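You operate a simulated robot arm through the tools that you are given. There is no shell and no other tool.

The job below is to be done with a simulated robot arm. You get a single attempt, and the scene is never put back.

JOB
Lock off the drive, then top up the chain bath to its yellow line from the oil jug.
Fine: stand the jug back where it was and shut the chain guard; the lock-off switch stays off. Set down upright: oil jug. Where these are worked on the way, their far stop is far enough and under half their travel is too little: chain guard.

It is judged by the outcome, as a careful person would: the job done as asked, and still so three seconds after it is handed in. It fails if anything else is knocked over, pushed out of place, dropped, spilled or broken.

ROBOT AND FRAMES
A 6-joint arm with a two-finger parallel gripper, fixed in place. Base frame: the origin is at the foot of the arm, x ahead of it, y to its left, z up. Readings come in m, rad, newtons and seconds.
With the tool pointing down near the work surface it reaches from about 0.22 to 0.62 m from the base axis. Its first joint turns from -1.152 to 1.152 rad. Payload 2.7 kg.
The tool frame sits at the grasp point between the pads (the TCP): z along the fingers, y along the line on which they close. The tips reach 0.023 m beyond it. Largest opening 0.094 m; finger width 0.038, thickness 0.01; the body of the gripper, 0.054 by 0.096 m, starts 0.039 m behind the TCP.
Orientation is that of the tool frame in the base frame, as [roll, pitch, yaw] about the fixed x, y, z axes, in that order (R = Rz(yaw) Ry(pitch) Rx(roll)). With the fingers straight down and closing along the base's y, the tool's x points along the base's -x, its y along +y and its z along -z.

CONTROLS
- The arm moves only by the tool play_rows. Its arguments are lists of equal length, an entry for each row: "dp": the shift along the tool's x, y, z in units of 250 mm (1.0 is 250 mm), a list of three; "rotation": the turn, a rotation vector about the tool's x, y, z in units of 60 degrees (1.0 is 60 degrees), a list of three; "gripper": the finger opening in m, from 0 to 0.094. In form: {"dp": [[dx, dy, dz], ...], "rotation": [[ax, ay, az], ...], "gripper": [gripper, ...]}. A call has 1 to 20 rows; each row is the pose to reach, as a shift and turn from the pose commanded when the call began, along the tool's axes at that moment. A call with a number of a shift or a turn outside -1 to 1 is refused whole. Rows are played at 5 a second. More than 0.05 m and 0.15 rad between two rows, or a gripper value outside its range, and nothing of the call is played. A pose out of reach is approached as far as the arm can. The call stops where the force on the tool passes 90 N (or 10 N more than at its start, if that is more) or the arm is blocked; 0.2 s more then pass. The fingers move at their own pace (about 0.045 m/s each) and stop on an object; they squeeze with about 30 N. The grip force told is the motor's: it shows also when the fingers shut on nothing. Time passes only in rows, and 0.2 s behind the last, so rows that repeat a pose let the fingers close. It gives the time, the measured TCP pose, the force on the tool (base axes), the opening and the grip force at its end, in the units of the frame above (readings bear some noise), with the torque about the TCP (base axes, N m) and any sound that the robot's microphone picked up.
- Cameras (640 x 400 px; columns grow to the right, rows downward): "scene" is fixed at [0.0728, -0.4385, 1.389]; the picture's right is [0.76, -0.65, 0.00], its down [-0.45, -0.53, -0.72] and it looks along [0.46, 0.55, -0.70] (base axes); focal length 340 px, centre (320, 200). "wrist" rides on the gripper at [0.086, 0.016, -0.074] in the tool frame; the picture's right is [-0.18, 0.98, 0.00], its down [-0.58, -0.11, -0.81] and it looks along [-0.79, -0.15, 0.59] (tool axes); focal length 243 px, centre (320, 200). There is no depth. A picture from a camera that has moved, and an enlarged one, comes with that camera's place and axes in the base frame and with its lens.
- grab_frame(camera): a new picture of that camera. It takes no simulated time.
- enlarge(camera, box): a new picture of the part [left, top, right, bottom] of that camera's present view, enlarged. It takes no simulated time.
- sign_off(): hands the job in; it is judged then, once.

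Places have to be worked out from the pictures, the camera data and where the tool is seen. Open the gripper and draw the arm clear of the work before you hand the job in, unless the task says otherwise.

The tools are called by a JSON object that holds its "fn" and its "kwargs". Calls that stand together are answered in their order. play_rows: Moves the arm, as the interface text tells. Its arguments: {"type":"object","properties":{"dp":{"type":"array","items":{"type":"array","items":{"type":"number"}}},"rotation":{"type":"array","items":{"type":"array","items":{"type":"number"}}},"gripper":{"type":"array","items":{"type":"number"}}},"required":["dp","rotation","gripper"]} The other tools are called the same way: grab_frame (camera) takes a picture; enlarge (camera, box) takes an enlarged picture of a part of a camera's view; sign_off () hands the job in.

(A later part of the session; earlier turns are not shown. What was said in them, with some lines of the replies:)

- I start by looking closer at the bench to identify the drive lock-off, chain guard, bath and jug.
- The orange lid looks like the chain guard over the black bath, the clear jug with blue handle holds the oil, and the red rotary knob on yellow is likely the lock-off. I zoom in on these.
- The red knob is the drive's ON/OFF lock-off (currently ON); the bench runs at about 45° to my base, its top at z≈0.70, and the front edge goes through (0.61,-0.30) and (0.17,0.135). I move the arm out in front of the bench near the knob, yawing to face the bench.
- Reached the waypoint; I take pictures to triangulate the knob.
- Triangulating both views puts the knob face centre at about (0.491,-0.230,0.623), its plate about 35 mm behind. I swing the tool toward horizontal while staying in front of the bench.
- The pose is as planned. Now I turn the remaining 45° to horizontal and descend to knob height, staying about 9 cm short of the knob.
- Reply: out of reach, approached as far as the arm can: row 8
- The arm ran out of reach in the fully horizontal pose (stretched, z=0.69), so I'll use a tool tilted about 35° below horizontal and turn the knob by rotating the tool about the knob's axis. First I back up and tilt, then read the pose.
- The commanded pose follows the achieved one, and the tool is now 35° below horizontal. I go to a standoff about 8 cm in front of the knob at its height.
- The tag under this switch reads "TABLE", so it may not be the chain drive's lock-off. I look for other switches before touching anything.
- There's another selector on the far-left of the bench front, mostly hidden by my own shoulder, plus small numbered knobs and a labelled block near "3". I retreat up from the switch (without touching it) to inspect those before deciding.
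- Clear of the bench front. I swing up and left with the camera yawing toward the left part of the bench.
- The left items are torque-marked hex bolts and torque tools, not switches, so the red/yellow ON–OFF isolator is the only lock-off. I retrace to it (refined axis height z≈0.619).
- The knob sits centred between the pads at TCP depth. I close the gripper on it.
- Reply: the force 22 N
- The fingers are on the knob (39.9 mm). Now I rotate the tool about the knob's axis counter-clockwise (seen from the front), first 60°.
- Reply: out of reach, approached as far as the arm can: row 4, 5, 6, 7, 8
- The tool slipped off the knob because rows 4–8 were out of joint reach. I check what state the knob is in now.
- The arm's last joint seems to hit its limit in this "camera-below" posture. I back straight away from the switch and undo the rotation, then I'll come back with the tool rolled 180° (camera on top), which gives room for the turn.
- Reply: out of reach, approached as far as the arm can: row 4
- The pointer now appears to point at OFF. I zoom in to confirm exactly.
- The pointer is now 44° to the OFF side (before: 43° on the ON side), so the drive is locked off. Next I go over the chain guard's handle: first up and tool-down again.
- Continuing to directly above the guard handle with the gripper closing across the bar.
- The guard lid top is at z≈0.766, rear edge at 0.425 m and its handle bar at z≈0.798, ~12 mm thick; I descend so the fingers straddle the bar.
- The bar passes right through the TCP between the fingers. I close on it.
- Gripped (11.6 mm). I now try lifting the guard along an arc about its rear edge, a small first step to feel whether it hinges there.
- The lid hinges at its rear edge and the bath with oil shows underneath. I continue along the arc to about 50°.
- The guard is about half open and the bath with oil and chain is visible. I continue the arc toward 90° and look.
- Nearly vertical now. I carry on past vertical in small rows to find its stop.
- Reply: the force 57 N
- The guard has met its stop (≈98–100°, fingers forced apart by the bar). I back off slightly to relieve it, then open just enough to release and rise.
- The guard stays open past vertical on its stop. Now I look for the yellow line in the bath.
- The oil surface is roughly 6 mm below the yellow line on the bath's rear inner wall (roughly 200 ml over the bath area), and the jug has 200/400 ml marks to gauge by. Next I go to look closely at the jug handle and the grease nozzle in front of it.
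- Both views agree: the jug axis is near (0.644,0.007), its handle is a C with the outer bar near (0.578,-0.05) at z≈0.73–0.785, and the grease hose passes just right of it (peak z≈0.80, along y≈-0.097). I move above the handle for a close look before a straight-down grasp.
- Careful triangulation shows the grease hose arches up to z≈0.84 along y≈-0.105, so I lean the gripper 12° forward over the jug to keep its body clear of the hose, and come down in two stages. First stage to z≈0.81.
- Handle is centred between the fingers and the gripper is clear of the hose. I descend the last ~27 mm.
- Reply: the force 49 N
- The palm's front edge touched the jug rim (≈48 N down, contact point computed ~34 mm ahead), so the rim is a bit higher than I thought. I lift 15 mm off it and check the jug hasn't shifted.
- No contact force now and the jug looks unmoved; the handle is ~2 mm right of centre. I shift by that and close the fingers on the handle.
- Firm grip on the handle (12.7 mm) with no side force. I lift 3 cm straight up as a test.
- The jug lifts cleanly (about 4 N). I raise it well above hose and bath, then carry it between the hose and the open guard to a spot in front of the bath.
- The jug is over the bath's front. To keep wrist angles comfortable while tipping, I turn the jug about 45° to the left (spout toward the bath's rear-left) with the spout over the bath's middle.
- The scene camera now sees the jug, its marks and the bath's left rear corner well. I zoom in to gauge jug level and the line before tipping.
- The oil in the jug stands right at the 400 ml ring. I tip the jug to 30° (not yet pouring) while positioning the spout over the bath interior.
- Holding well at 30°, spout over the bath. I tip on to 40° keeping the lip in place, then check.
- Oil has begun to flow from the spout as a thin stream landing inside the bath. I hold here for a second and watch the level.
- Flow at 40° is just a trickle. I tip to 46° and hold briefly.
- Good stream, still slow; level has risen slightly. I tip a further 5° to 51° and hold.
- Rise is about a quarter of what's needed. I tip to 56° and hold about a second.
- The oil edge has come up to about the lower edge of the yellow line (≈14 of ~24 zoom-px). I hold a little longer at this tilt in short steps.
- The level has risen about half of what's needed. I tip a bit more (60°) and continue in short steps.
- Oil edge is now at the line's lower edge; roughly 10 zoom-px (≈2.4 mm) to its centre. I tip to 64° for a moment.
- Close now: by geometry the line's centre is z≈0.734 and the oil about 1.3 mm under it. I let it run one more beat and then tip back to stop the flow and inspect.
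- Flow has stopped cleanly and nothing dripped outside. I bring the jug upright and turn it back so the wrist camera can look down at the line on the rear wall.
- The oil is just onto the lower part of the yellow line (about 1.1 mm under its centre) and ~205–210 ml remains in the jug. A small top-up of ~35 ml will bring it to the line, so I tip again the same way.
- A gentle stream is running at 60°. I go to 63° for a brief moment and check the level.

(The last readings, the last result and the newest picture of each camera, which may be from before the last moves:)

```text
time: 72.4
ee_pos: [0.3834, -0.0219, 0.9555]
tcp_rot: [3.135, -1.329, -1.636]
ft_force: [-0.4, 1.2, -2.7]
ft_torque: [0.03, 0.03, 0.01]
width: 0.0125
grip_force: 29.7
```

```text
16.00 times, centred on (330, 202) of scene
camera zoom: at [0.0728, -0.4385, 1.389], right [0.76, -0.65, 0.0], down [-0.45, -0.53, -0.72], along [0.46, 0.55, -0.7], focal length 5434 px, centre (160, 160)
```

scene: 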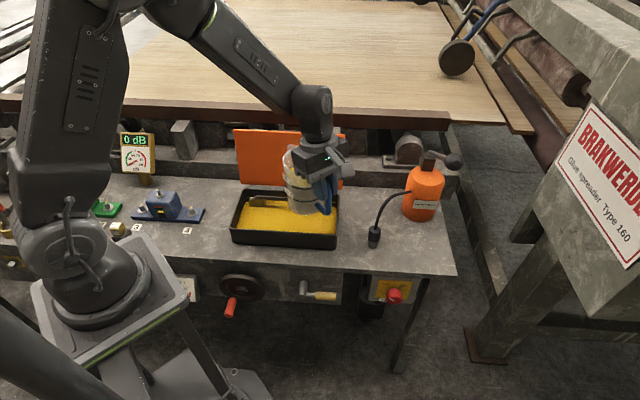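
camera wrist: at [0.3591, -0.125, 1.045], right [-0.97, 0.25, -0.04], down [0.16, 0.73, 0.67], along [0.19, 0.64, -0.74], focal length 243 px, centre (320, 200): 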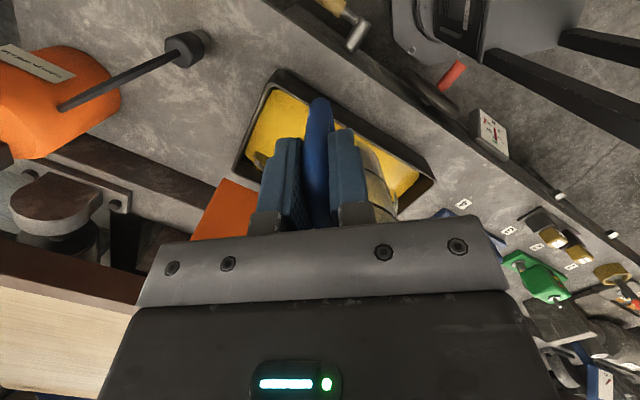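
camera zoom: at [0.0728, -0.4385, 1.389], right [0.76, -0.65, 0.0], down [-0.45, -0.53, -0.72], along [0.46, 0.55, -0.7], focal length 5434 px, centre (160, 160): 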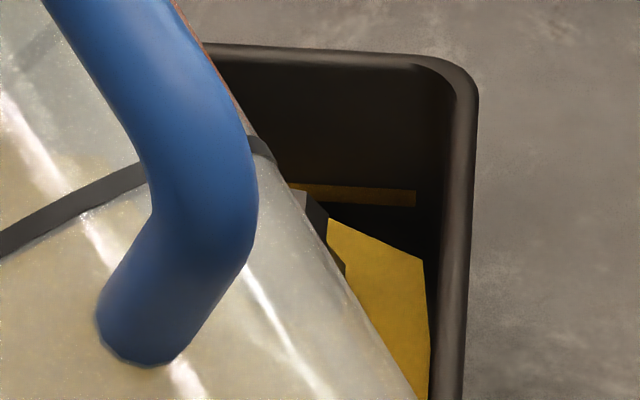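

The level has come up the needed ~4–5 px. I tip back now to stop the flow.

{"fn": "play_rows", "kwargs": {"dp": [[0.012, 0, 0.048], [0.024, 0, 0.097], [0.036, 0, 0.145], [0.036, 0, 0.145]], "rotation": [[0, -0.139, 0], [0, -0.278, 0], [0, -0.417, 0], [0, -0.5, 0]], "gripper": [0, 0, 0, 0]}}

{"fn": "enlarge", "kwargs": {"camera": "scene", "box": [245, 185, 285, 210]}}

{"fn": "enlarge", "kwargs": {"camera": "scene", "box": [310, 190, 350, 215]}}

{"fn": "enlarge", "kwargs": {"camera": "scene", "box": [220, 130, 364, 250]}}

```text
time: 73.4
ee_pos: [0.3806, -0.0598, 0.9544]
tcp_rot: [3.14, -0.804, -1.64]
ft_force: [-0.3, -0.2, -2.5]
ft_torque: [-0.04, -0.01, -0.04]
width: 0.0122
grip_force: 30.2
```

```text
16.00 times, centred on (265, 198) of scene
camera zoom: at [0.0728, -0.4385, 1.389], right [0.76, -0.65, 0.0], down [-0.45, -0.53, -0.72], along [0.46, 0.55, -0.7], focal length 5434 px, centre (1200, 240)
```

zoom: 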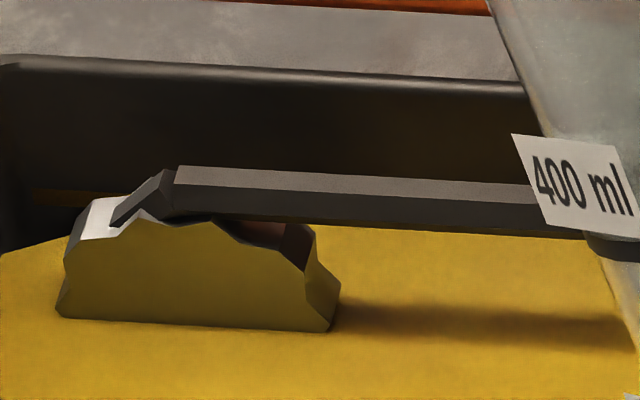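

```text
16.00 times, centred on (330, 202) of scene
camera zoom: at [0.0728, -0.4385, 1.389], right [0.76, -0.65, 0.0], down [-0.45, -0.53, -0.72], along [0.46, 0.55, -0.7], focal length 5434 px, centre (160, 160)
```

zoom: 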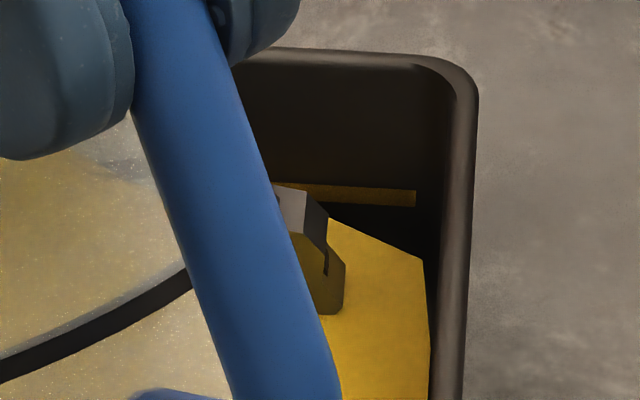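

```text
3.33 times, centred on (292, 190) of scene
camera zoom: at [0.0728, -0.4385, 1.389], right [0.76, -0.65, 0.0], down [-0.45, -0.53, -0.72], along [0.46, 0.55, -0.7], focal length 1132 px, centre (413, 233)
```

zoom: 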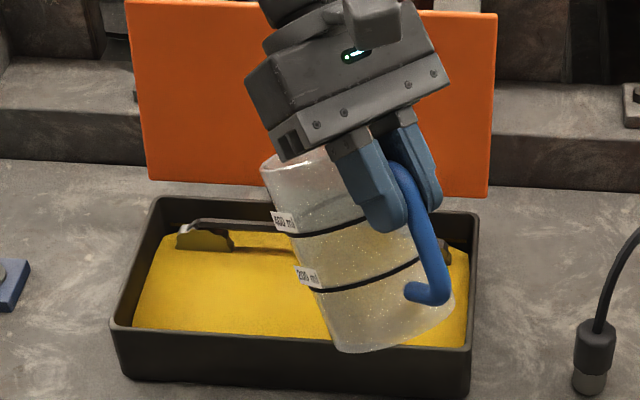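

Flow stopped with the level at about the line's centre. I bring the jug upright again.

{"fn": "play_rows", "kwargs": {"dp": [[0, 0, 0], [0, 0, 0], [0, 0, 0], [0, 0, 0], [0, 0, 0], [0, 0, 0]], "rotation": [[0, -0.1, 0], [0, -0.2, 0], [0, -0.3, 0], [0, -0.4, 0], [0, -0.5, 0], [0, -0.568, 0]], "gripper": [0, 0, 0, 0, 0, 0]}}

{"fn": "enlarge", "kwargs": {"camera": "wrist", "box": [244, 152, 276, 172]}}

{"fn": "enlarge", "kwargs": {"camera": "wrist", "box": [228, 110, 292, 180]}}

{"fn": "enlarge", "kwargs": {"camera": "scene", "box": [284, 140, 348, 220]}}

```text
time: 74.8
ee_pos: [0.3788, -0.0604, 0.9548]
tcp_rot: [3.14, -0.209, -1.643]
ft_force: [-0.4, 1.0, -1.5]
ft_torque: [-0.12, 0.03, 0.01]
width: 0.0125
grip_force: 29.9
```

```text
16.00 times, centred on (260, 162) of wrist
camera zoom: at [0.3591, -0.1281, 1.0452], right [-0.97, 0.25, -0.04], down [0.16, 0.73, 0.67], along [0.19, 0.64, -0.74], focal length 3882 px, centre (1280, 808)
```

zoom: 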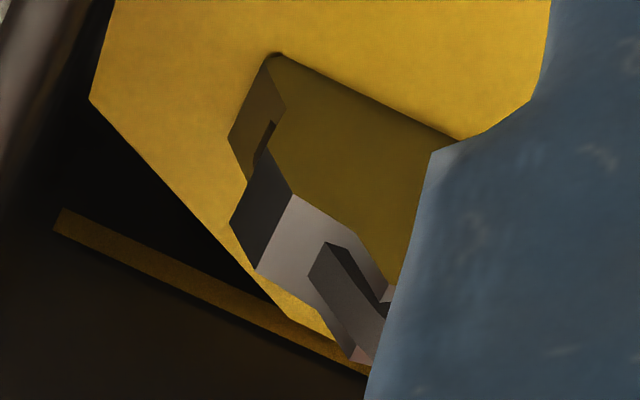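

```text
5.71 times, centred on (260, 145) of wrist
camera zoom: at [0.3591, -0.1281, 1.0452], right [-0.97, 0.25, -0.04], down [0.16, 0.73, 0.67], along [0.19, 0.64, -0.74], focal length 1386 px, centre (663, 514)
```

zoom: 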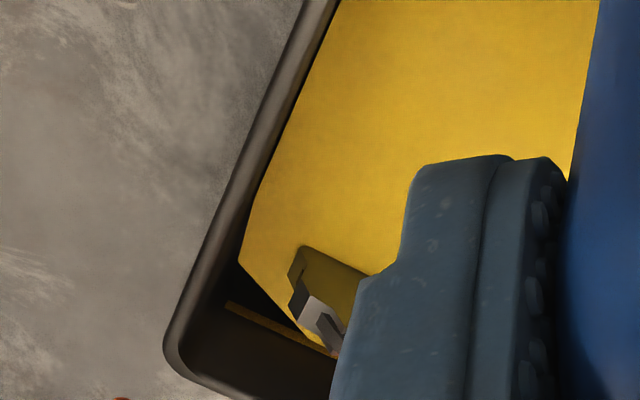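

```text
5.00 times, centred on (316, 180) of scene
camera zoom: at [0.0728, -0.4385, 1.389], right [0.76, -0.65, 0.0], down [-0.45, -0.53, -0.72], along [0.46, 0.55, -0.7], focal length 1698 px, centre (340, 300)
```

zoom: 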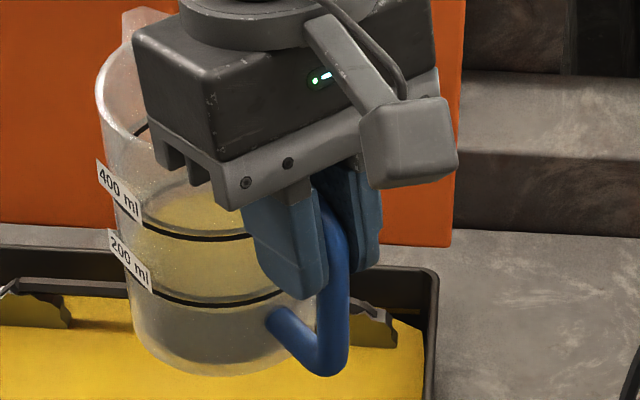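

{"fn": "enlarge", "kwargs": {"camera": "wrist", "box": [252, 163, 268, 173]}}

{"fn": "enlarge", "kwargs": {"camera": "scene", "box": [262, 194, 282, 206]}}

```text
16.00 times, centred on (260, 168) of wrist
camera zoom: at [0.3591, -0.1281, 1.0452], right [-0.97, 0.25, -0.04], down [0.16, 0.73, 0.67], along [0.19, 0.64, -0.74], focal length 3882 px, centre (1280, 712)
```

zoom: 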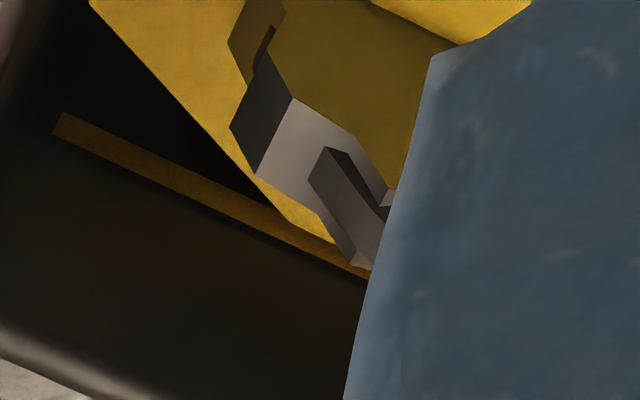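

```text
16.00 times, centred on (272, 200) of scene
camera zoom: at [0.0728, -0.4385, 1.389], right [0.76, -0.65, 0.0], down [-0.45, -0.53, -0.72], along [0.46, 0.55, -0.7], focal length 5434 px, centre (1088, 200)
```

zoom: 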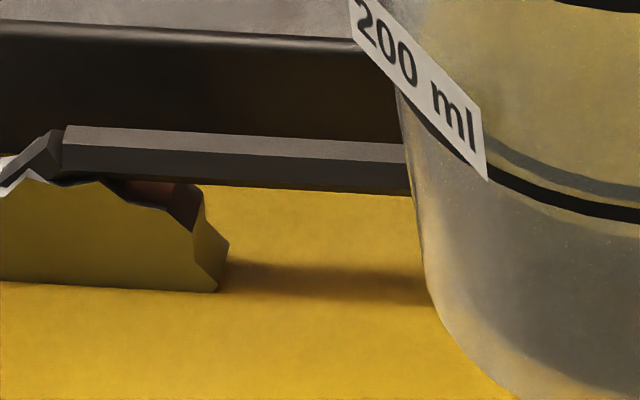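

The oil surface now sits within the yellow line's band (about its middle), so the top-up is done. I turn the jug back and retrace the carry path to where it stood.

{"fn": "play_rows", "kwargs": {"dp": [[-0.004, 0.027, 0.002], [-0.008, 0.055, 0.004], [-0.012, 0.082, 0.007], [-0.016, 0.11, 0.009], [-0.02, 0.137, 0.011], [-0.024, 0.164, 0.013], [-0.028, 0.192, 0.016], [-0.032, 0.219, 0.018]], "rotation": [[-0.0194, 0, 0.0916], [-0.0388, 0, 0.1831], [-0.0582, 0, 0.2747], [-0.0777, 0, 0.3662], [-0.0971, 0, 0.4578], [-0.1165, 0, 0.5493], [-0.1359, 0, 0.6409], [-0.1553, 0, 0.7324]], "gripper": [0, 0, 0, 0, 0, 0, 0, 0]}}

{"fn": "grab_frame", "kwargs": {"camera": "wrist"}}

{"fn": "enlarge", "kwargs": {"camera": "scene", "box": [220, 120, 364, 260]}}

{"fn": "enlarge", "kwargs": {"camera": "wrist", "box": [440, 120, 500, 200]}}

```text
time: 76.6
ee_pos: [0.3257, -0.0478, 0.9492]
tcp_rot: [-3.141, -0.211, -2.43]
ft_force: [-0.2, 0.1, -2.8]
ft_torque: [-0.11, 0.09, 0.06]
width: 0.0126
grip_force: 29.9
```

```text
taken
camera wrist: at [0.2631, -0.0815, 1.0399], right [-0.51, 0.86, -0.04], down [0.63, 0.4, 0.67], along [0.59, 0.31, -0.74], focal length 243 px, centre (320, 200)
```

wrist: 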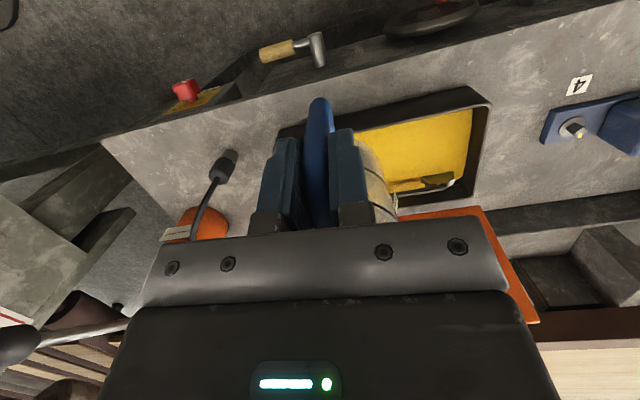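

```text
2.86 times, centred on (292, 190) of scene
camera zoom: at [0.0728, -0.4385, 1.389], right [0.76, -0.65, 0.0], down [-0.45, -0.53, -0.72], along [0.46, 0.55, -0.7], focal length 970 px, centre (400, 229)
```

zoom: 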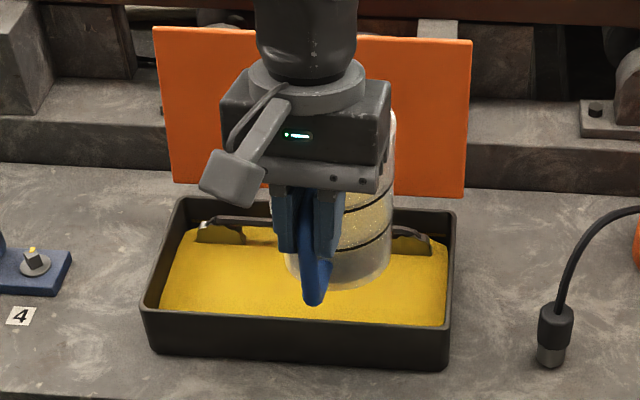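

```text
5.00 times, centred on (470, 160) of wrist
camera zoom: at [0.2631, -0.0815, 1.0399], right [-0.51, 0.86, -0.04], down [0.63, 0.4, 0.67], along [0.59, 0.31, -0.74], focal length 1213 px, centre (-430, 400)
```

zoom: 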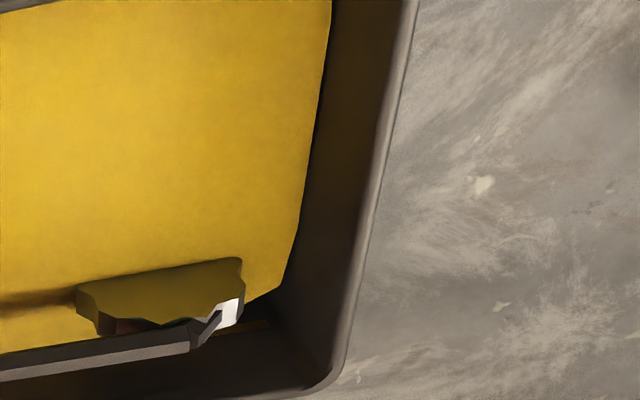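

The jug is upright and seated in the fingers as before. I carry it back along the same path between guard and hose to above its original spot.

{"fn": "play_rows", "kwargs": {"dp": [[-0.03, -0.039, -0.006], [-0.09, -0.117, -0.019], [-0.165, -0.214, -0.035], [-0.24, -0.312, -0.051], [-0.316, -0.41, -0.068], [-0.392, -0.508, -0.084], [-0.445, -0.58, -0.095], [-0.53, -0.607, -0.113], [-0.63, -0.633, -0.135], [-0.74, -0.661, -0.159], [-0.79, -0.674, -0.169], [-0.79, -0.674, -0.169]], "rotation": [[0, 0, 0], [0, 0, 0], [0, 0, 0], [0, 0, 0], [0, 0, 0], [0, 0, 0], [0, 0, 0], [0, 0, 0], [0, 0, 0], [0, 0, 0], [0, 0, 0], [0, 0, 0]], "gripper": [0, 0, 0, 0, 0, 0, 0, 0, 0, 0, 0, 0]}}

{"fn": "grab_frame", "kwargs": {"camera": "scene"}}

{"fn": "grab_frame", "kwargs": {"camera": "wrist"}}

```text
time: 79.2
ee_pos: [0.5894, -0.0444, 0.9491]
tcp_rot: [3.14, -0.212, -2.427]
ft_force: [-0.7, 0.6, -2.0]
ft_torque: [-0.09, 0.12, -0.01]
width: 0.0127
grip_force: 29.7
```

```text
taken
```

scene: 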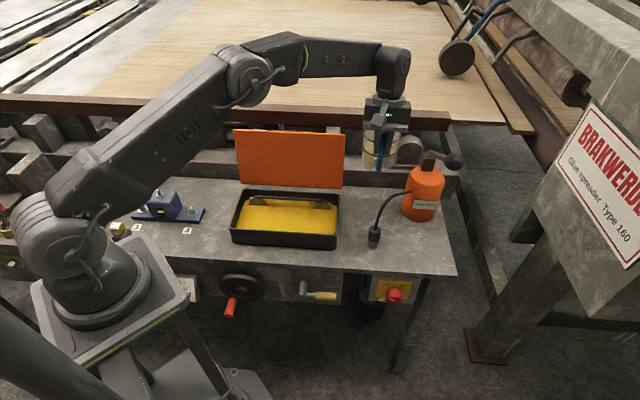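

```text
taken
camera wrist: at [0.5269, -0.0781, 1.0389], right [-0.51, 0.86, -0.04], down [0.63, 0.4, 0.67], along [0.59, 0.32, -0.74], focal length 243 px, centre (320, 200)
```

wrist: 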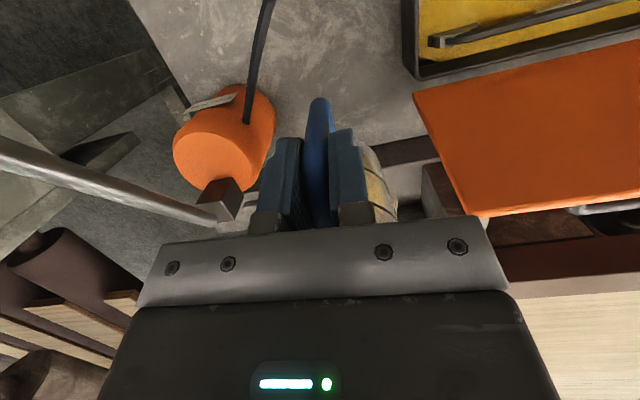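

Over the original spot. With the bath unobstructed I check the oil level once more.

{"fn": "enlarge", "kwargs": {"camera": "scene", "box": [290, 185, 330, 210]}}

{"fn": "enlarge", "kwargs": {"camera": "scene", "box": [240, 180, 328, 255]}}

{"fn": "enlarge", "kwargs": {"camera": "wrist", "box": [400, 0, 520, 75]}}

```text
16.00 times, centred on (310, 198) of scene
camera zoom: at [0.0728, -0.4385, 1.389], right [0.76, -0.65, 0.0], down [-0.45, -0.53, -0.72], along [0.46, 0.55, -0.7], focal length 5434 px, centre (480, 240)
```

zoom: 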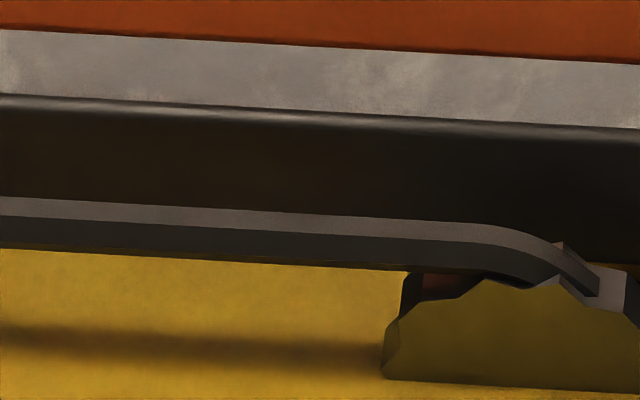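

```text
5.33 times, centred on (284, 218) of scene
camera zoom: at [0.0728, -0.4385, 1.389], right [0.76, -0.65, 0.0], down [-0.45, -0.53, -0.72], along [0.46, 0.55, -0.7], focal length 1812 px, centre (512, 107)
```

zoom: 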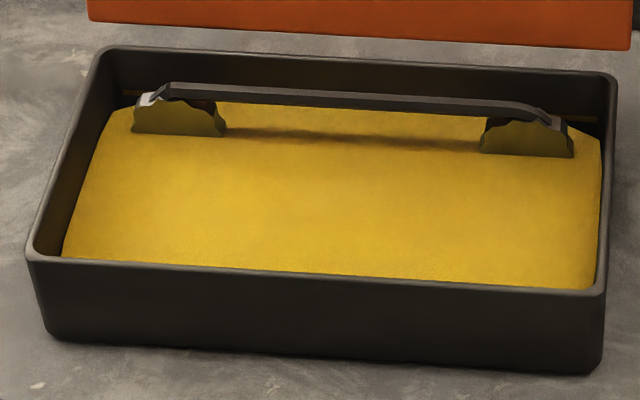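

```text
5.33 times, centred on (460, 38) of wrist
camera zoom: at [0.5269, -0.0781, 1.0389], right [-0.51, 0.86, -0.04], down [0.63, 0.4, 0.67], along [0.59, 0.32, -0.74], focal length 1294 px, centre (-427, 1067)
```

zoom: 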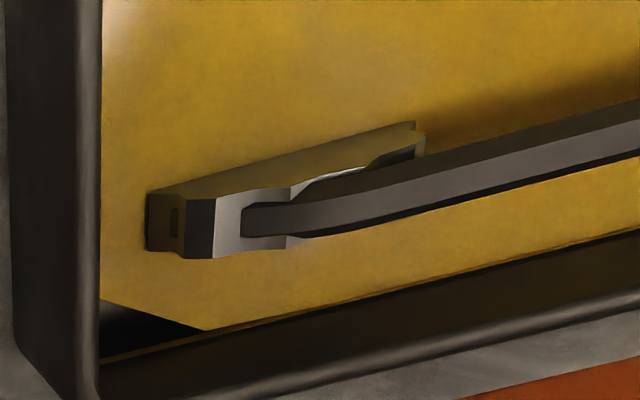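

{"fn": "enlarge", "kwargs": {"camera": "wrist", "box": [416, 50, 448, 70]}}

{"fn": "enlarge", "kwargs": {"camera": "wrist", "box": [450, 40, 482, 60]}}

```text
16.00 times, centred on (432, 60) of wrist
camera zoom: at [0.5269, -0.0781, 1.0389], right [-0.51, 0.86, -0.04], down [0.63, 0.4, 0.67], along [0.59, 0.32, -0.74], focal length 3882 px, centre (-1472, 2440)
```

zoom: 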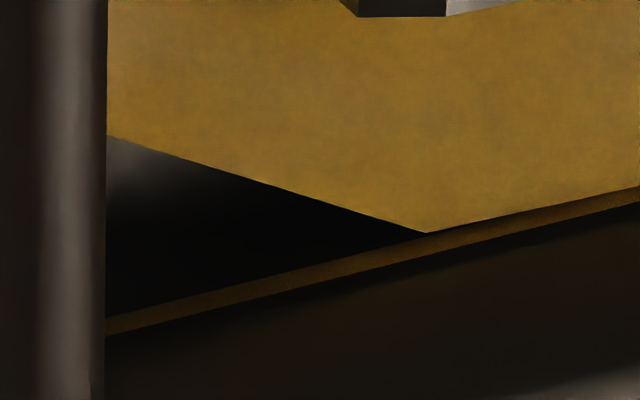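

```text
16.00 times, centred on (466, 50) of wrist
camera zoom: at [0.5269, -0.0781, 1.0389], right [-0.51, 0.86, -0.04], down [0.63, 0.4, 0.67], along [0.59, 0.32, -0.74], focal length 3882 px, centre (-2016, 2600)
```

zoom: 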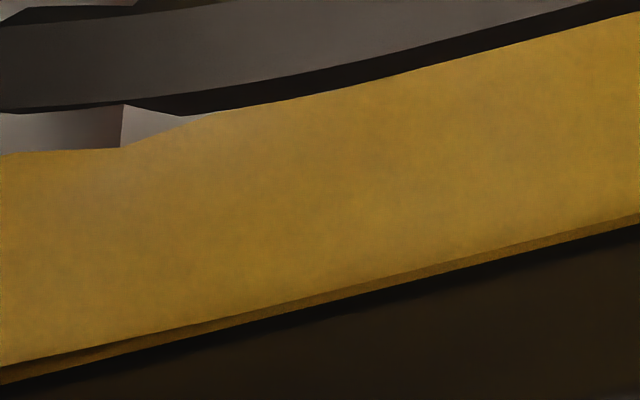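

The oil edge lies along the yellow line. Now I lower the jug over its original spot, first to about 1 cm above the bench.

{"fn": "play_rows", "kwargs": {"dp": [[-0.018, 0, 0.082], [-0.041, 0, 0.192], [-0.065, 0, 0.301], [-0.089, 0, 0.411], [-0.107, 0, 0.498], [-0.118, 0, 0.5475], [-0.118, 0, 0.5475]], "rotation": [[0, 0, 0], [0, 0, 0], [0, 0, 0], [0, 0, 0], [0, 0, 0], [0, 0, 0], [0, 0, 0]], "gripper": [0, 0, 0, 0, 0, 0, 0]}}

{"fn": "enlarge", "kwargs": {"camera": "scene", "box": [345, 140, 425, 230]}}

{"fn": "grab_frame", "kwargs": {"camera": "wrist"}}

```text
time: 80.8
ee_pos: [0.589, -0.0438, 0.8071]
tcp_rot: [-3.14, -0.211, -2.425]
ft_force: [-0.9, 0.9, -2.3]
ft_torque: [-0.09, 0.09, -0.01]
width: 0.0126
grip_force: 30.4
```

```text
4.44 times, centred on (385, 185) of scene
camera zoom: at [0.0728, -0.4385, 1.389], right [0.76, -0.65, 0.0], down [-0.45, -0.53, -0.72], along [0.46, 0.55, -0.7], focal length 1510 px, centre (31, 267)
```

zoom: 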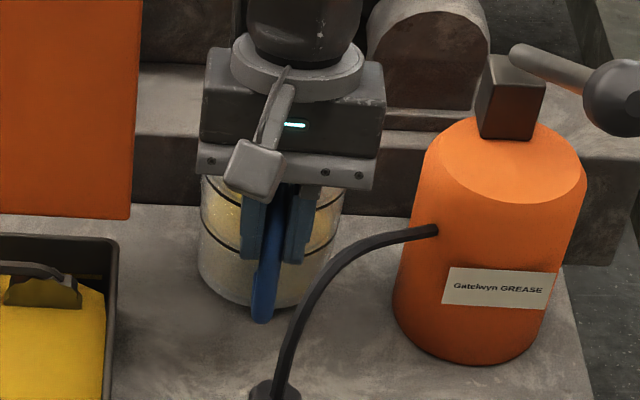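

```text
taken
camera wrist: at [0.5271, -0.0766, 0.8982], right [-0.51, 0.86, -0.04], down [0.63, 0.4, 0.67], along [0.59, 0.32, -0.74], focal length 243 px, centre (320, 200)
```

wrist: 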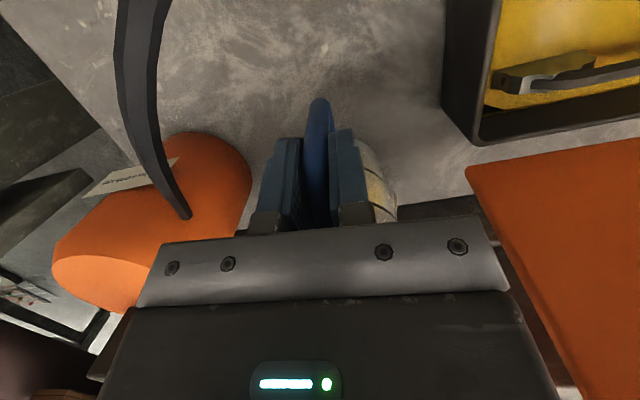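

{"fn": "play_rows", "kwargs": {"dp": [[-0.003, 0, 0.014], [-0.006, 0, 0.027], [-0.008, 0, 0.037], [-0.008, 0, 0.037]], "rotation": [[0, 0, 0], [0, 0, 0], [0, 0, 0], [0, 0, 0]], "gripper": [0, 0, 0, 0]}}

```text
time: 81.8
ee_pos: [0.5888, -0.0437, 0.7981]
tcp_rot: [3.141, -0.21, -2.426]
ft_force: [-0.5, -0.5, -2.3]
ft_torque: [-0.06, 0.08, -0.05]
width: 0.0127
grip_force: 30.1
```

No bench contact yet (still carrying 2.3 N). I lower another 2 mm.

{"fn": "play_rows", "kwargs": {"dp": [[-0.001, 0, 0.004], [-0.002, 0, 0.008], [-0.002, 0, 0.008]], "rotation": [[0, 0, 0], [0, 0, 0], [0, 0, 0]], "gripper": [0, 0, 0]}}

```text
time: 82.6
ee_pos: [0.5897, -0.0445, 0.7993]
tcp_rot: [-3.141, -0.208, -2.425]
ft_force: [-3.0, 0.8, 10.5]
ft_torque: [0.54, -0.62, 0.14]
width: 0.0124
grip_force: 30.3
```

The jug base is now on the bench (10 N, centred under the jug). I open the fingers and check that it stands.

{"fn": "play_rows", "kwargs": {"dp": [[0.0005, 0, -0.003], [0.0005, 0, -0.003], [0.0005, 0, -0.003], [0.0005, 0, -0.003], [0.0005, 0, -0.003]], "rotation": [[0, 0, 0], [0, 0, 0], [0, 0, 0], [0, 0, 0], [0, 0, 0]], "gripper": [0.0, 0.015, 0.025, 0.034, 0.036]}}

{"fn": "grab_frame", "kwargs": {"camera": "wrist"}}

{"fn": "enlarge", "kwargs": {"camera": "scene", "box": [345, 140, 425, 230]}}

```text
time: 83.8
ee_pos: [0.5879, -0.0439, 0.7972]
tcp_rot: [3.141, -0.212, -2.426]
ft_force: [0.4, -0.2, 0.4]
ft_torque: [0.04, -0.02, 0.01]
width: 0.036
grip_force: 0.2
```

```text
taken
camera wrist: at [0.5263, -0.0764, 0.8875], right [-0.51, 0.86, -0.04], down [0.63, 0.4, 0.67], along [0.59, 0.32, -0.74], focal length 243 px, centre (320, 200)
```

wrist: 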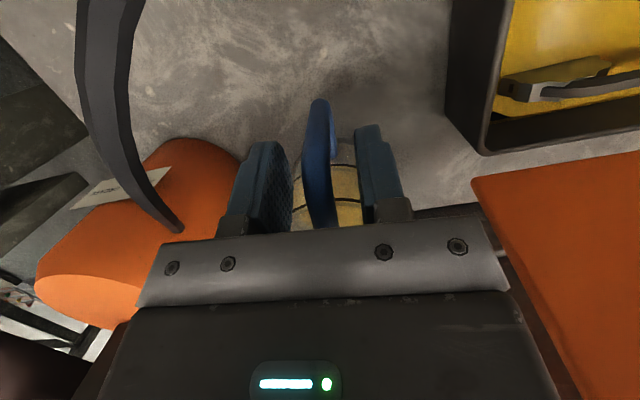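

```text
4.44 times, centred on (385, 185) of scene
camera zoom: at [0.0728, -0.4385, 1.389], right [0.76, -0.65, 0.0], down [-0.45, -0.53, -0.72], along [0.46, 0.55, -0.7], focal length 1510 px, centre (31, 267)
```

zoom: 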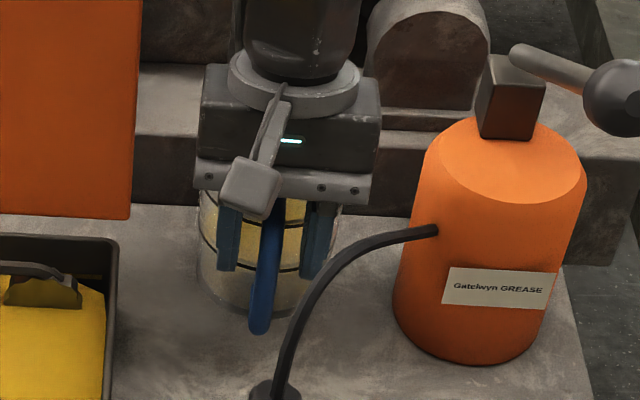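

Jug stands free, no contact forces. I rise straight up off the handle.

{"fn": "play_rows", "kwargs": {"dp": [[0.012, 0, -0.055], [0.032, 0, -0.15], [0.056, 0, -0.26], [0.08, 0, -0.37], [0.101, 0, -0.469], [0.101, 0, -0.469], [0.101, 0, -0.469]], "rotation": [[0, 0, 0], [0, 0, 0], [0, 0, 0], [0, 0, 0], [0, 0, 0], [0, -0.1, 0], [0, -0.2, 0]], "gripper": [0.036, 0.036, 0.036, 0.036, 0.036, 0.036, 0.036]}}

{"fn": "grab_frame", "kwargs": {"camera": "scene"}}

{"fn": "enlarge", "kwargs": {"camera": "scene", "box": [345, 140, 457, 260]}}

```text
time: 85.4
ee_pos: [0.5892, -0.0428, 0.9181]
tcp_rot: [3.139, 0.0, -2.426]
ft_force: [0.0, 0.3, -0.2]
ft_torque: [0.0, 0.04, -0.02]
width: 0.0362
grip_force: 0.0
```

```text
taken
```

scene: 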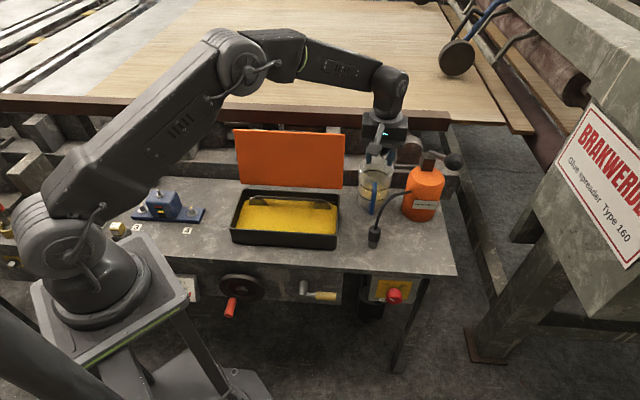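

```text
3.33 times, centred on (401, 200) of scene
camera zoom: at [0.0728, -0.4385, 1.389], right [0.76, -0.65, 0.0], down [-0.45, -0.53, -0.72], along [0.46, 0.55, -0.7], focal length 1132 px, centre (50, 200)
```

zoom: 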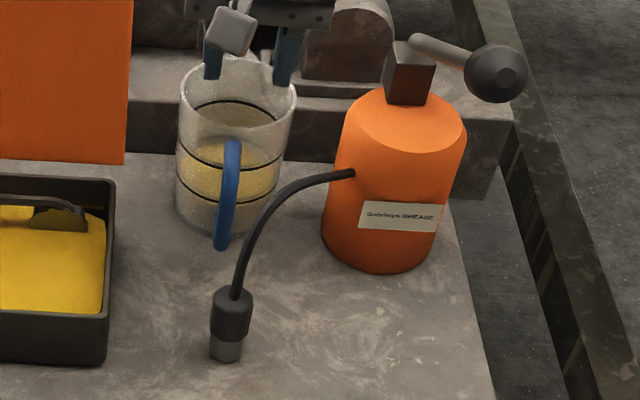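

The jug stands upright in its place (within ~3 mm) with the grease gun undisturbed. Now I go back to the open guard's handle, staying high over the lid.

{"fn": "play_rows", "kwargs": {"dp": [[0.05, 0.039, -0.07], [0.13, 0.1, -0.15], [0.223, 0.173, -0.22], [0.297, 0.231, -0.28], [0.371, 0.289, -0.33], [0.446, 0.347, -0.37], [0.52, 0.404, -0.39], [0.594, 0.462, -0.4]], "rotation": [[0, 0, 0.085], [0, 0, 0.17], [0, 0, 0.256], [0, 0, 0.341], [0, 0, 0.426], [0, 0, 0.511], [0, 0, 0.597], [0, 0, 0.682]], "gripper": [0.036, 0.036, 0.036, 0.036, 0.036, 0.036, 0.036, 0.036]}}

{"fn": "play_rows", "kwargs": {"dp": [[-0.05, 0.12, 0.009], [-0.101, 0.241, 0.018], [-0.152, 0.361, 0.027], [-0.202, 0.482, 0.036], [-0.253, 0.602, 0.045], [-0.303, 0.723, 0.054], [-0.354, 0.843, 0.063], [-0.404, 0.964, 0.072]], "rotation": [[0, 0, 0.093], [0, 0, 0.186], [0, 0, 0.279], [0, 0, 0.3725], [0, 0, 0.466], [0, 0, 0.559], [0, 0, 0.652], [0, 0, 0.745]], "gripper": [0.036, 0.036, 0.036, 0.036, 0.036, 0.036, 0.036, 0.036]}}

{"fn": "grab_frame", "kwargs": {"camera": "wrist"}}

{"fn": "grab_frame", "kwargs": {"camera": "scene"}}

```text
time: 87.2
ee_pos: [0.3996, -0.0521, 1.0194]
tcp_rot: [-3.141, 0.0, -3.141]
ft_force: [0.2, 0.1, 0.2]
ft_torque: [0.01, -0.04, -0.05]
width: 0.0361
grip_force: 0.1
```

```text
time: 89.0
ee_pos: [0.5016, 0.1881, 0.9996]
tcp_rot: [-3.141, 0.0, 2.361]
ft_force: [-0.5, -0.8, 0.0]
ft_torque: [-0.01, -0.03, 0.01]
width: 0.0358
grip_force: 0.1
```

```text
taken
camera wrist: at [0.4515, 0.2606, 1.0728], right [0.82, 0.57, 0.0], down [0.34, -0.49, 0.81], along [0.46, -0.66, -0.59], focal length 243 px, centre (320, 200)
```

wrist: 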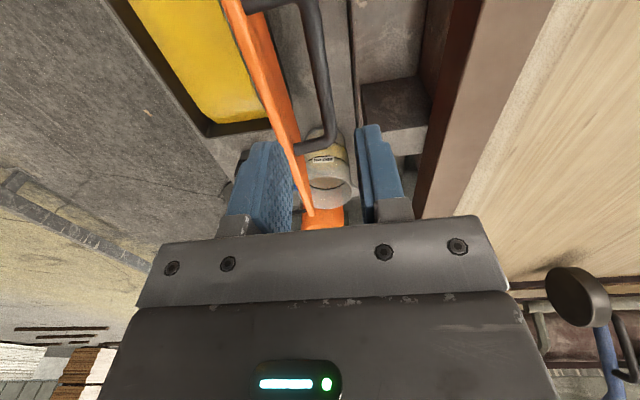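

```text
taken
```

scene: 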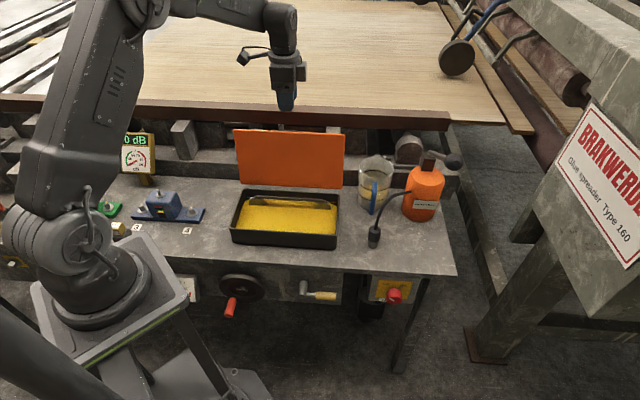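

The bar lies right under the open fingers. I narrow to 30 mm so the front finger fits between lid and bar, and descend onto the bar.

{"fn": "play_rows", "kwargs": {"dp": [[0, 0.003, 0.05], [0, 0.006, 0.13], [0, 0.006, 0.21], [0, 0.006, 0.29], [0, 0.006, 0.37], [0, 0.006, 0.406], [0, 0.006, 0.406]], "rotation": [[0, 0, 0], [0, 0, 0], [0, 0, 0], [0, 0, 0], [0, 0, 0], [0, 0, 0], [0, 0, 0]], "gripper": [0.029, 0.029, 0.029, 0.029, 0.029, 0.029, 0.029]}}

{"fn": "grab_frame", "kwargs": {"camera": "wrist"}}

```text
time: 90.6
ee_pos: [0.501, 0.189, 0.8982]
tcp_rot: [-3.142, 0.0, 2.364]
ft_force: [-0.1, 0.5, 0.6]
ft_torque: [-0.02, -0.03, -0.03]
width: 0.029
grip_force: 0.1
```

```text
taken
camera wrist: at [0.451, 0.2616, 0.9714], right [0.82, 0.57, 0.0], down [0.34, -0.49, 0.81], along [0.46, -0.66, -0.59], focal length 243 px, centre (320, 200)
```

wrist: 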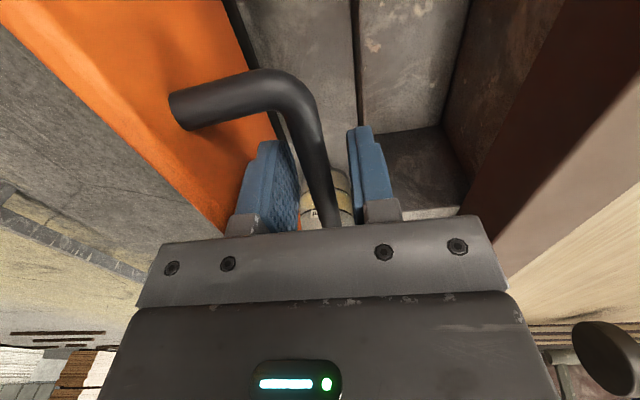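

Fingers straddle the bar without contact. I close on it.

{"fn": "play_rows", "kwargs": {"dp": [[0, 0, 0], [0, 0, 0], [0, 0, 0], [0, 0, 0]], "rotation": [[0, 0, 0], [0, 0, 0], [0, 0, 0], [0, 0, 0]], "gripper": [0.015, 0.005, 0.005, 0.005]}}

```text
time: 91.6
ee_pos: [0.5006, 0.1889, 0.8986]
tcp_rot: [-3.141, -0.002, 2.359]
ft_force: [-1.9, 1.3, -1.4]
ft_torque: [-0.25, -0.27, -1.79]
width: 0.012
grip_force: 44.9
```

Gripped the bar. I reverse the arc, first bringing the guard from ~100° back to about 50°.

{"fn": "play_rows", "kwargs": {"dp": [[0, -0.0476, -0.0196], [0, -0.0964, -0.0352], [0, -0.1468, -0.0464], [0, -0.1976, -0.0528], [0, -0.2492, -0.0552], [0, -0.3008, -0.0528], [0, -0.3516, -0.0464], [0, -0.402, -0.0352], [0, -0.4508, -0.0196], [0, -0.4984, 0]], "rotation": [[0, 0, 0], [0, 0, 0], [0, 0, 0], [0, 0, 0], [0, 0, 0], [0, 0, 0], [0, 0, 0], [0, 0, 0], [0, 0, 0], [0, 0, 0]], "gripper": [0.005, 0.005, 0.005, 0.005, 0.005, 0.005, 0.005, 0.005, 0.005, 0.005]}}

{"fn": "enlarge", "kwargs": {"camera": "scene", "box": [200, 110, 360, 260]}}

```text
time: 93.8
ee_pos: [0.4139, 0.0999, 0.8988]
tcp_rot: [-3.141, -0.001, 2.358]
ft_force: [-8.3, 9.4, 2.3]
ft_torque: [0.61, 0.47, -1.74]
width: 0.0119
grip_force: 45.2
```

```text
2.67 times, centred on (280, 185) of scene
camera zoom: at [0.0725, -0.4383, 1.3891], right [0.76, -0.65, 0.0], down [-0.45, -0.53, -0.72], along [0.46, 0.55, -0.7], focal length 906 px, centre (427, 240)
```

zoom: 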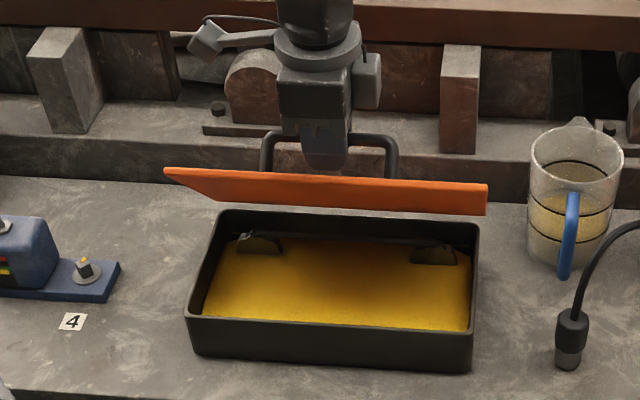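

The guard follows nicely with low forces. I continue down the arc to closed.

{"fn": "play_rows", "kwargs": {"dp": [[0, -0.046, 0.024], [0, -0.0892, 0.0516], [0, -0.13, 0.0828], [0, -0.168, 0.1176], [0, -0.2028, 0.1556], [0, -0.234, 0.1964], [0, -0.2616, 0.2396], [0, -0.2856, 0.2856], [0, -0.3052, 0.3332], [0, -0.3192, 0.3772], [0, -0.3192, 0.3772]], "rotation": [[0, 0, 0], [0, 0, 0], [0, 0, 0], [0, 0, 0], [0, 0, 0], [0, 0, 0], [0, 0, 0], [0, 0, 0], [0, 0, 0], [0, 0, 0], [0, 0, 0]], "gripper": [0.005, 0.005, 0.005, 0.005, 0.005, 0.005, 0.005, 0.005, 0.005, 0.005, 0.005]}}

{"fn": "enlarge", "kwargs": {"camera": "scene", "box": [200, 140, 360, 260]}}

```text
time: 96.2
ee_pos: [0.3578, 0.0431, 0.8028]
tcp_rot: [-3.138, -0.001, 2.363]
ft_force: [-11.1, 5.2, 0.5]
ft_torque: [0.25, 0.2, -1.25]
width: 0.0117
grip_force: 45.2
```

```text
3.33 times, centred on (280, 200) of scene
camera zoom: at [0.0725, -0.4384, 1.3891], right [0.76, -0.65, 0.0], down [-0.45, -0.53, -0.72], along [0.46, 0.55, -0.7], focal length 1132 px, centre (453, 200)
```

zoom: 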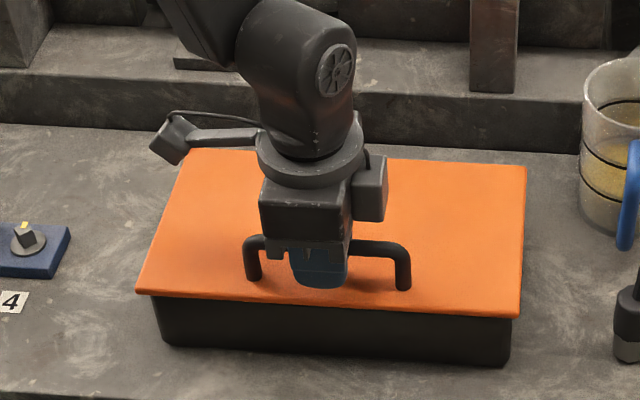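

{"fn": "enlarge", "kwargs": {"camera": "scene", "box": [220, 170, 348, 250]}}

```text
5.00 times, centred on (284, 210) of scene
camera zoom: at [0.0725, -0.4384, 1.3891], right [0.76, -0.65, 0.0], down [-0.45, -0.53, -0.72], along [0.46, 0.55, -0.7], focal length 1698 px, centre (500, 150)
```

zoom: 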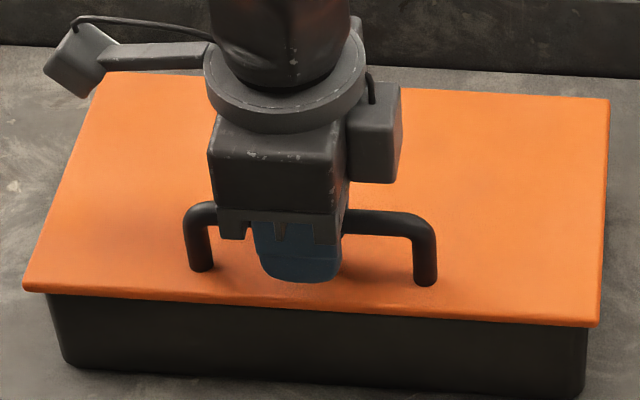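

The lid edge seems ~2–3 mm above fully closed. I press it gently down a few millimetres.

{"fn": "play_rows", "kwargs": {"dp": [[0, -0.001, 0.008], [0, -0.002, 0.014], [0, -0.002, 0.014]], "rotation": [[0, 0, 0], [0, 0, 0], [0, 0, 0]], "gripper": [0.005, 0.005, 0.005]}}

{"fn": "enlarge", "kwargs": {"camera": "scene", "box": [220, 170, 348, 250]}}

```text
time: 97.0
ee_pos: [0.3585, 0.0439, 0.799]
tcp_rot: [-3.14, -0.001, 2.362]
ft_force: [-14.8, -3.3, 2.7]
ft_torque: [-0.24, -0.34, -1.08]
width: 0.0117
grip_force: 45.0
```

```text
5.00 times, centred on (284, 210) of scene
camera zoom: at [0.0724, -0.4386, 1.389], right [0.76, -0.65, 0.0], down [-0.45, -0.53, -0.72], along [0.46, 0.55, -0.7], focal length 1698 px, centre (500, 150)
```

zoom: 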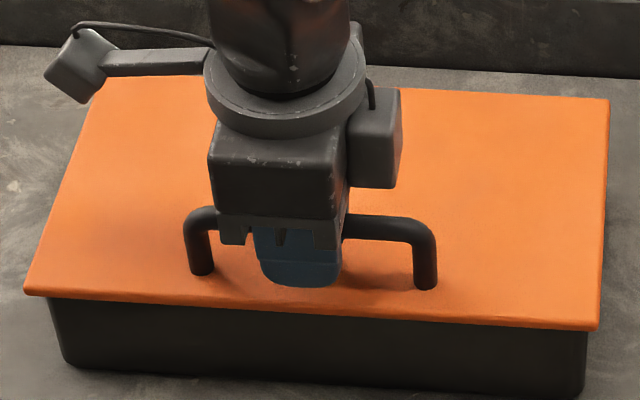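

Edges now match the original closed picture. One more light press to confirm it's on its stop, then I'll release.

{"fn": "play_rows", "kwargs": {"dp": [[0, 0, 0.005], [0, 0, 0.008], [0, 0, 0.008]], "rotation": [[0, 0, 0], [0, 0, 0], [0, 0, 0]], "gripper": [0.005, 0.005, 0.005]}}

```text
time: 97.8
ee_pos: [0.3576, 0.0416, 0.7999]
tcp_rot: [-3.137, -0.001, 2.36]
ft_force: [-21.5, -11.2, 33.4]
ft_torque: [-0.01, -0.1, -0.99]
width: 0.0115
grip_force: 45.8
```

33 N of resistance: the guard is firmly shut. I open the fingers and rise clear.

{"fn": "play_rows", "kwargs": {"dp": [[0, 0, -0.004], [0, 0, -0.004], [0, 0, -0.004], [0, 0, -0.004]], "rotation": [[0, 0, 0], [0, 0, 0], [0, 0, 0], [0, 0, 0]], "gripper": [0.03, 0.05, 0.055, 0.055]}}

{"fn": "play_rows", "kwargs": {"dp": [[0, 0, -0.06], [0, 0, -0.16], [0, 0, -0.28], [0, 0, -0.42], [0, 0, -0.56], [0, 0, -0.7], [0, 0, -0.8]], "rotation": [[0, 0, 0], [0, 0, 0], [0, 0, 0], [0, 0, 0], [0, 0, 0], [0, 0, 0], [0, 0, 0]], "gripper": [0.055, 0.055, 0.055, 0.055, 0.055, 0.055, 0.055]}}

{"fn": "grab_frame", "kwargs": {"camera": "scene"}}

{"fn": "enlarge", "kwargs": {"camera": "scene", "box": [220, 170, 348, 250]}}

```text
time: 98.8
ee_pos: [0.3596, 0.0438, 0.8012]
tcp_rot: [3.141, 0.0, 2.364]
ft_force: [0.8, 0.7, 0.0]
ft_torque: [-0.02, 0.02, 0.0]
width: 0.055
grip_force: 0.0
```

```text
time: 100.4
ee_pos: [0.3585, 0.0446, 1.0012]
tcp_rot: [-3.139, 0.0, 2.363]
ft_force: [-0.3, -0.3, 0.2]
ft_torque: [0.02, -0.01, 0.03]
width: 0.055
grip_force: 0.0
```

```text
taken
```

scene: 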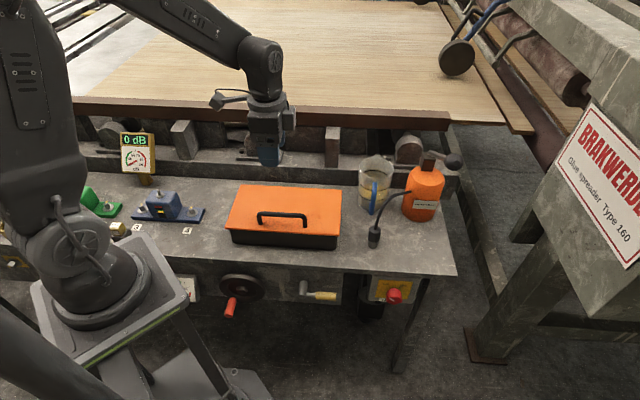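

```text
5.00 times, centred on (284, 210) of scene
camera zoom: at [0.0728, -0.4385, 1.389], right [0.76, -0.65, 0.0], down [-0.45, -0.53, -0.72], along [0.46, 0.55, -0.7], focal length 1698 px, centre (500, 150)
```

zoom: 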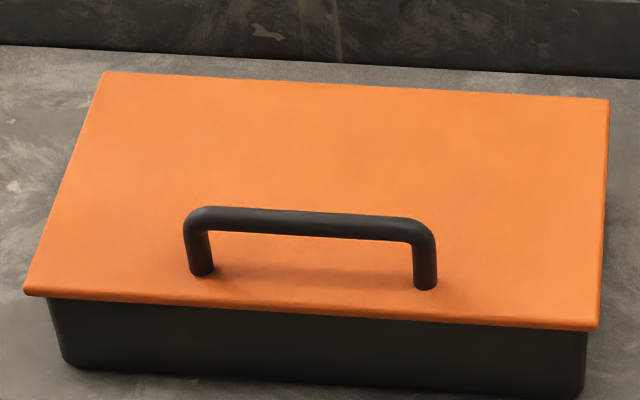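

The guard is shut exactly as at the start. I verify the switch and compare the jug's position with the first picture.

{"fn": "enlarge", "kwargs": {"camera": "scene", "box": [340, 120, 480, 220]}}

{"fn": "enlarge", "kwargs": {"camera": "scene", "box": [360, 270, 424, 310]}}

{"fn": "enlarge", "kwargs": {"camera": "scene", "box": [330, 215, 460, 285]}}

```text
4.00 times, centred on (410, 170) of scene
camera zoom: at [0.0728, -0.4385, 1.389], right [0.76, -0.65, 0.0], down [-0.45, -0.53, -0.72], along [0.46, 0.55, -0.7], focal length 1359 px, centre (-40, 320)
```

zoom: 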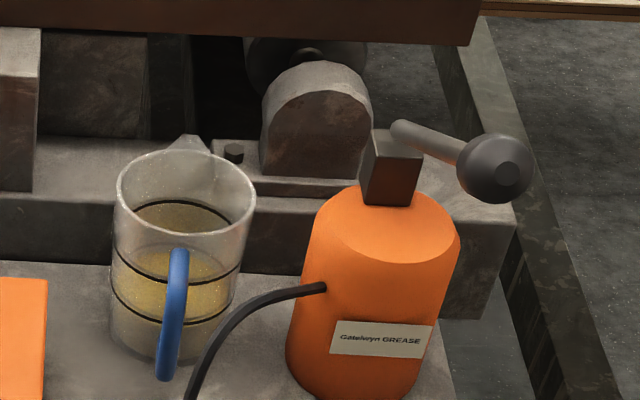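

```text
10.00 times, centred on (392, 290) of scene
camera zoom: at [0.0728, -0.4385, 1.389], right [0.76, -0.65, 0.0], down [-0.45, -0.53, -0.72], along [0.46, 0.55, -0.7], focal length 3396 px, centre (-400, -700)
```

zoom: 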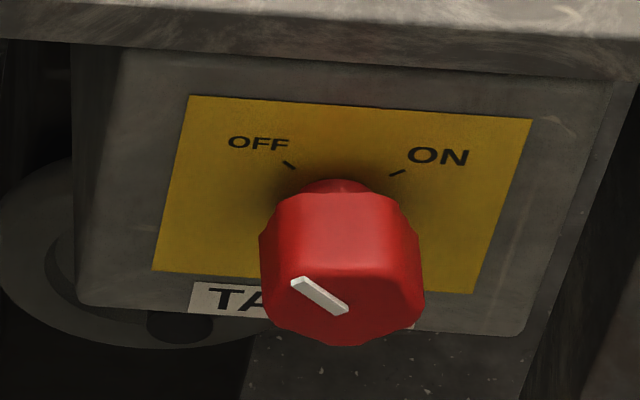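

```text
4.92 times, centred on (395, 250) of scene
camera zoom: at [0.0728, -0.4385, 1.389], right [0.76, -0.65, 0.0], down [-0.45, -0.53, -0.72], along [0.46, 0.55, -0.7], focal length 1672 px, centre (-49, -46)
```

zoom: 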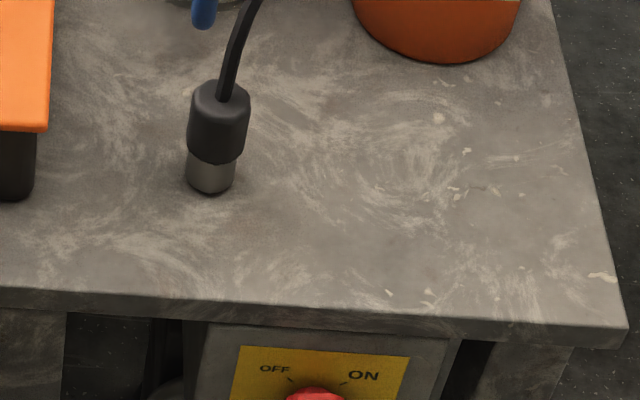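

Switch reads OFF, the jug is back upright within ~3 mm, grease gun and nozzle undisturbed, no spills. I open the gripper and raise the arm well clear before handing in.

{"fn": "play_rows", "kwargs": {"dp": [[0, -0.05, -0.1], [0, -0.1, -0.2], [0, -0.15, -0.3], [0, -0.2, -0.4], [0, -0.2, -0.4]], "rotation": [[0, 0, 0], [0, 0, 0], [0, 0, 0], [0, 0, 0], [0, 0, 0]], "gripper": [0.08, 0.09, 0.09, 0.09, 0.09]}}

{"fn": "grab_frame", "kwargs": {"camera": "scene"}}

```text
time: 101.6
ee_pos: [0.3254, 0.0103, 1.101]
tcp_rot: [-3.141, 0.0, 2.363]
ft_force: [0.9, -0.4, 0.1]
ft_torque: [0.01, 0.04, 0.02]
width: 0.09
grip_force: 0.0
```

```text
taken
```

scene: 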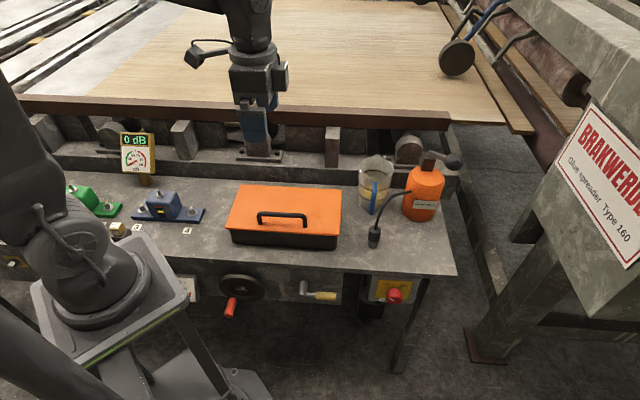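

Everything is in its final state: drive locked off, bath topped to the line, jug back, guard shut, arm clear with open gripper. I hand the job in.

{"fn": "sign_off", "kwargs": {}}

```text
The job is handed in.
```

I've handed the job in: the drive is locked off, the chain bath is topped up to its yellow line, and the oil jug and chain guard are back as they were.

- **Lock-off switch:** It points at OFF and was left there. Its tag reads "TABLE". It was the only ON/OFF switch I could find on the bench, so I took it to be the drive's isolator. My grip slipped during the turn, but the knob had gone fully to OFF.
- **Oil level:** The surface sits within the yellow line's band, at roughly its middle. The jug went from its 400 ml mark down to about its 200 ml mark. I saw no oil outside the bath.
- **Oil jug:** It stands upright about 3 mm from where it was. On the first approach the gripper pressed on its rim with about 48 N, but I saw no shift or damage from it.
- **Chain guard:** I opened it to its stop, then shut it again; a final press met firm resistance, and it looks the same as at the start.
- **Surroundings:** The grease gun and its hose were not touched. The arm is raised clear with the gripper open.
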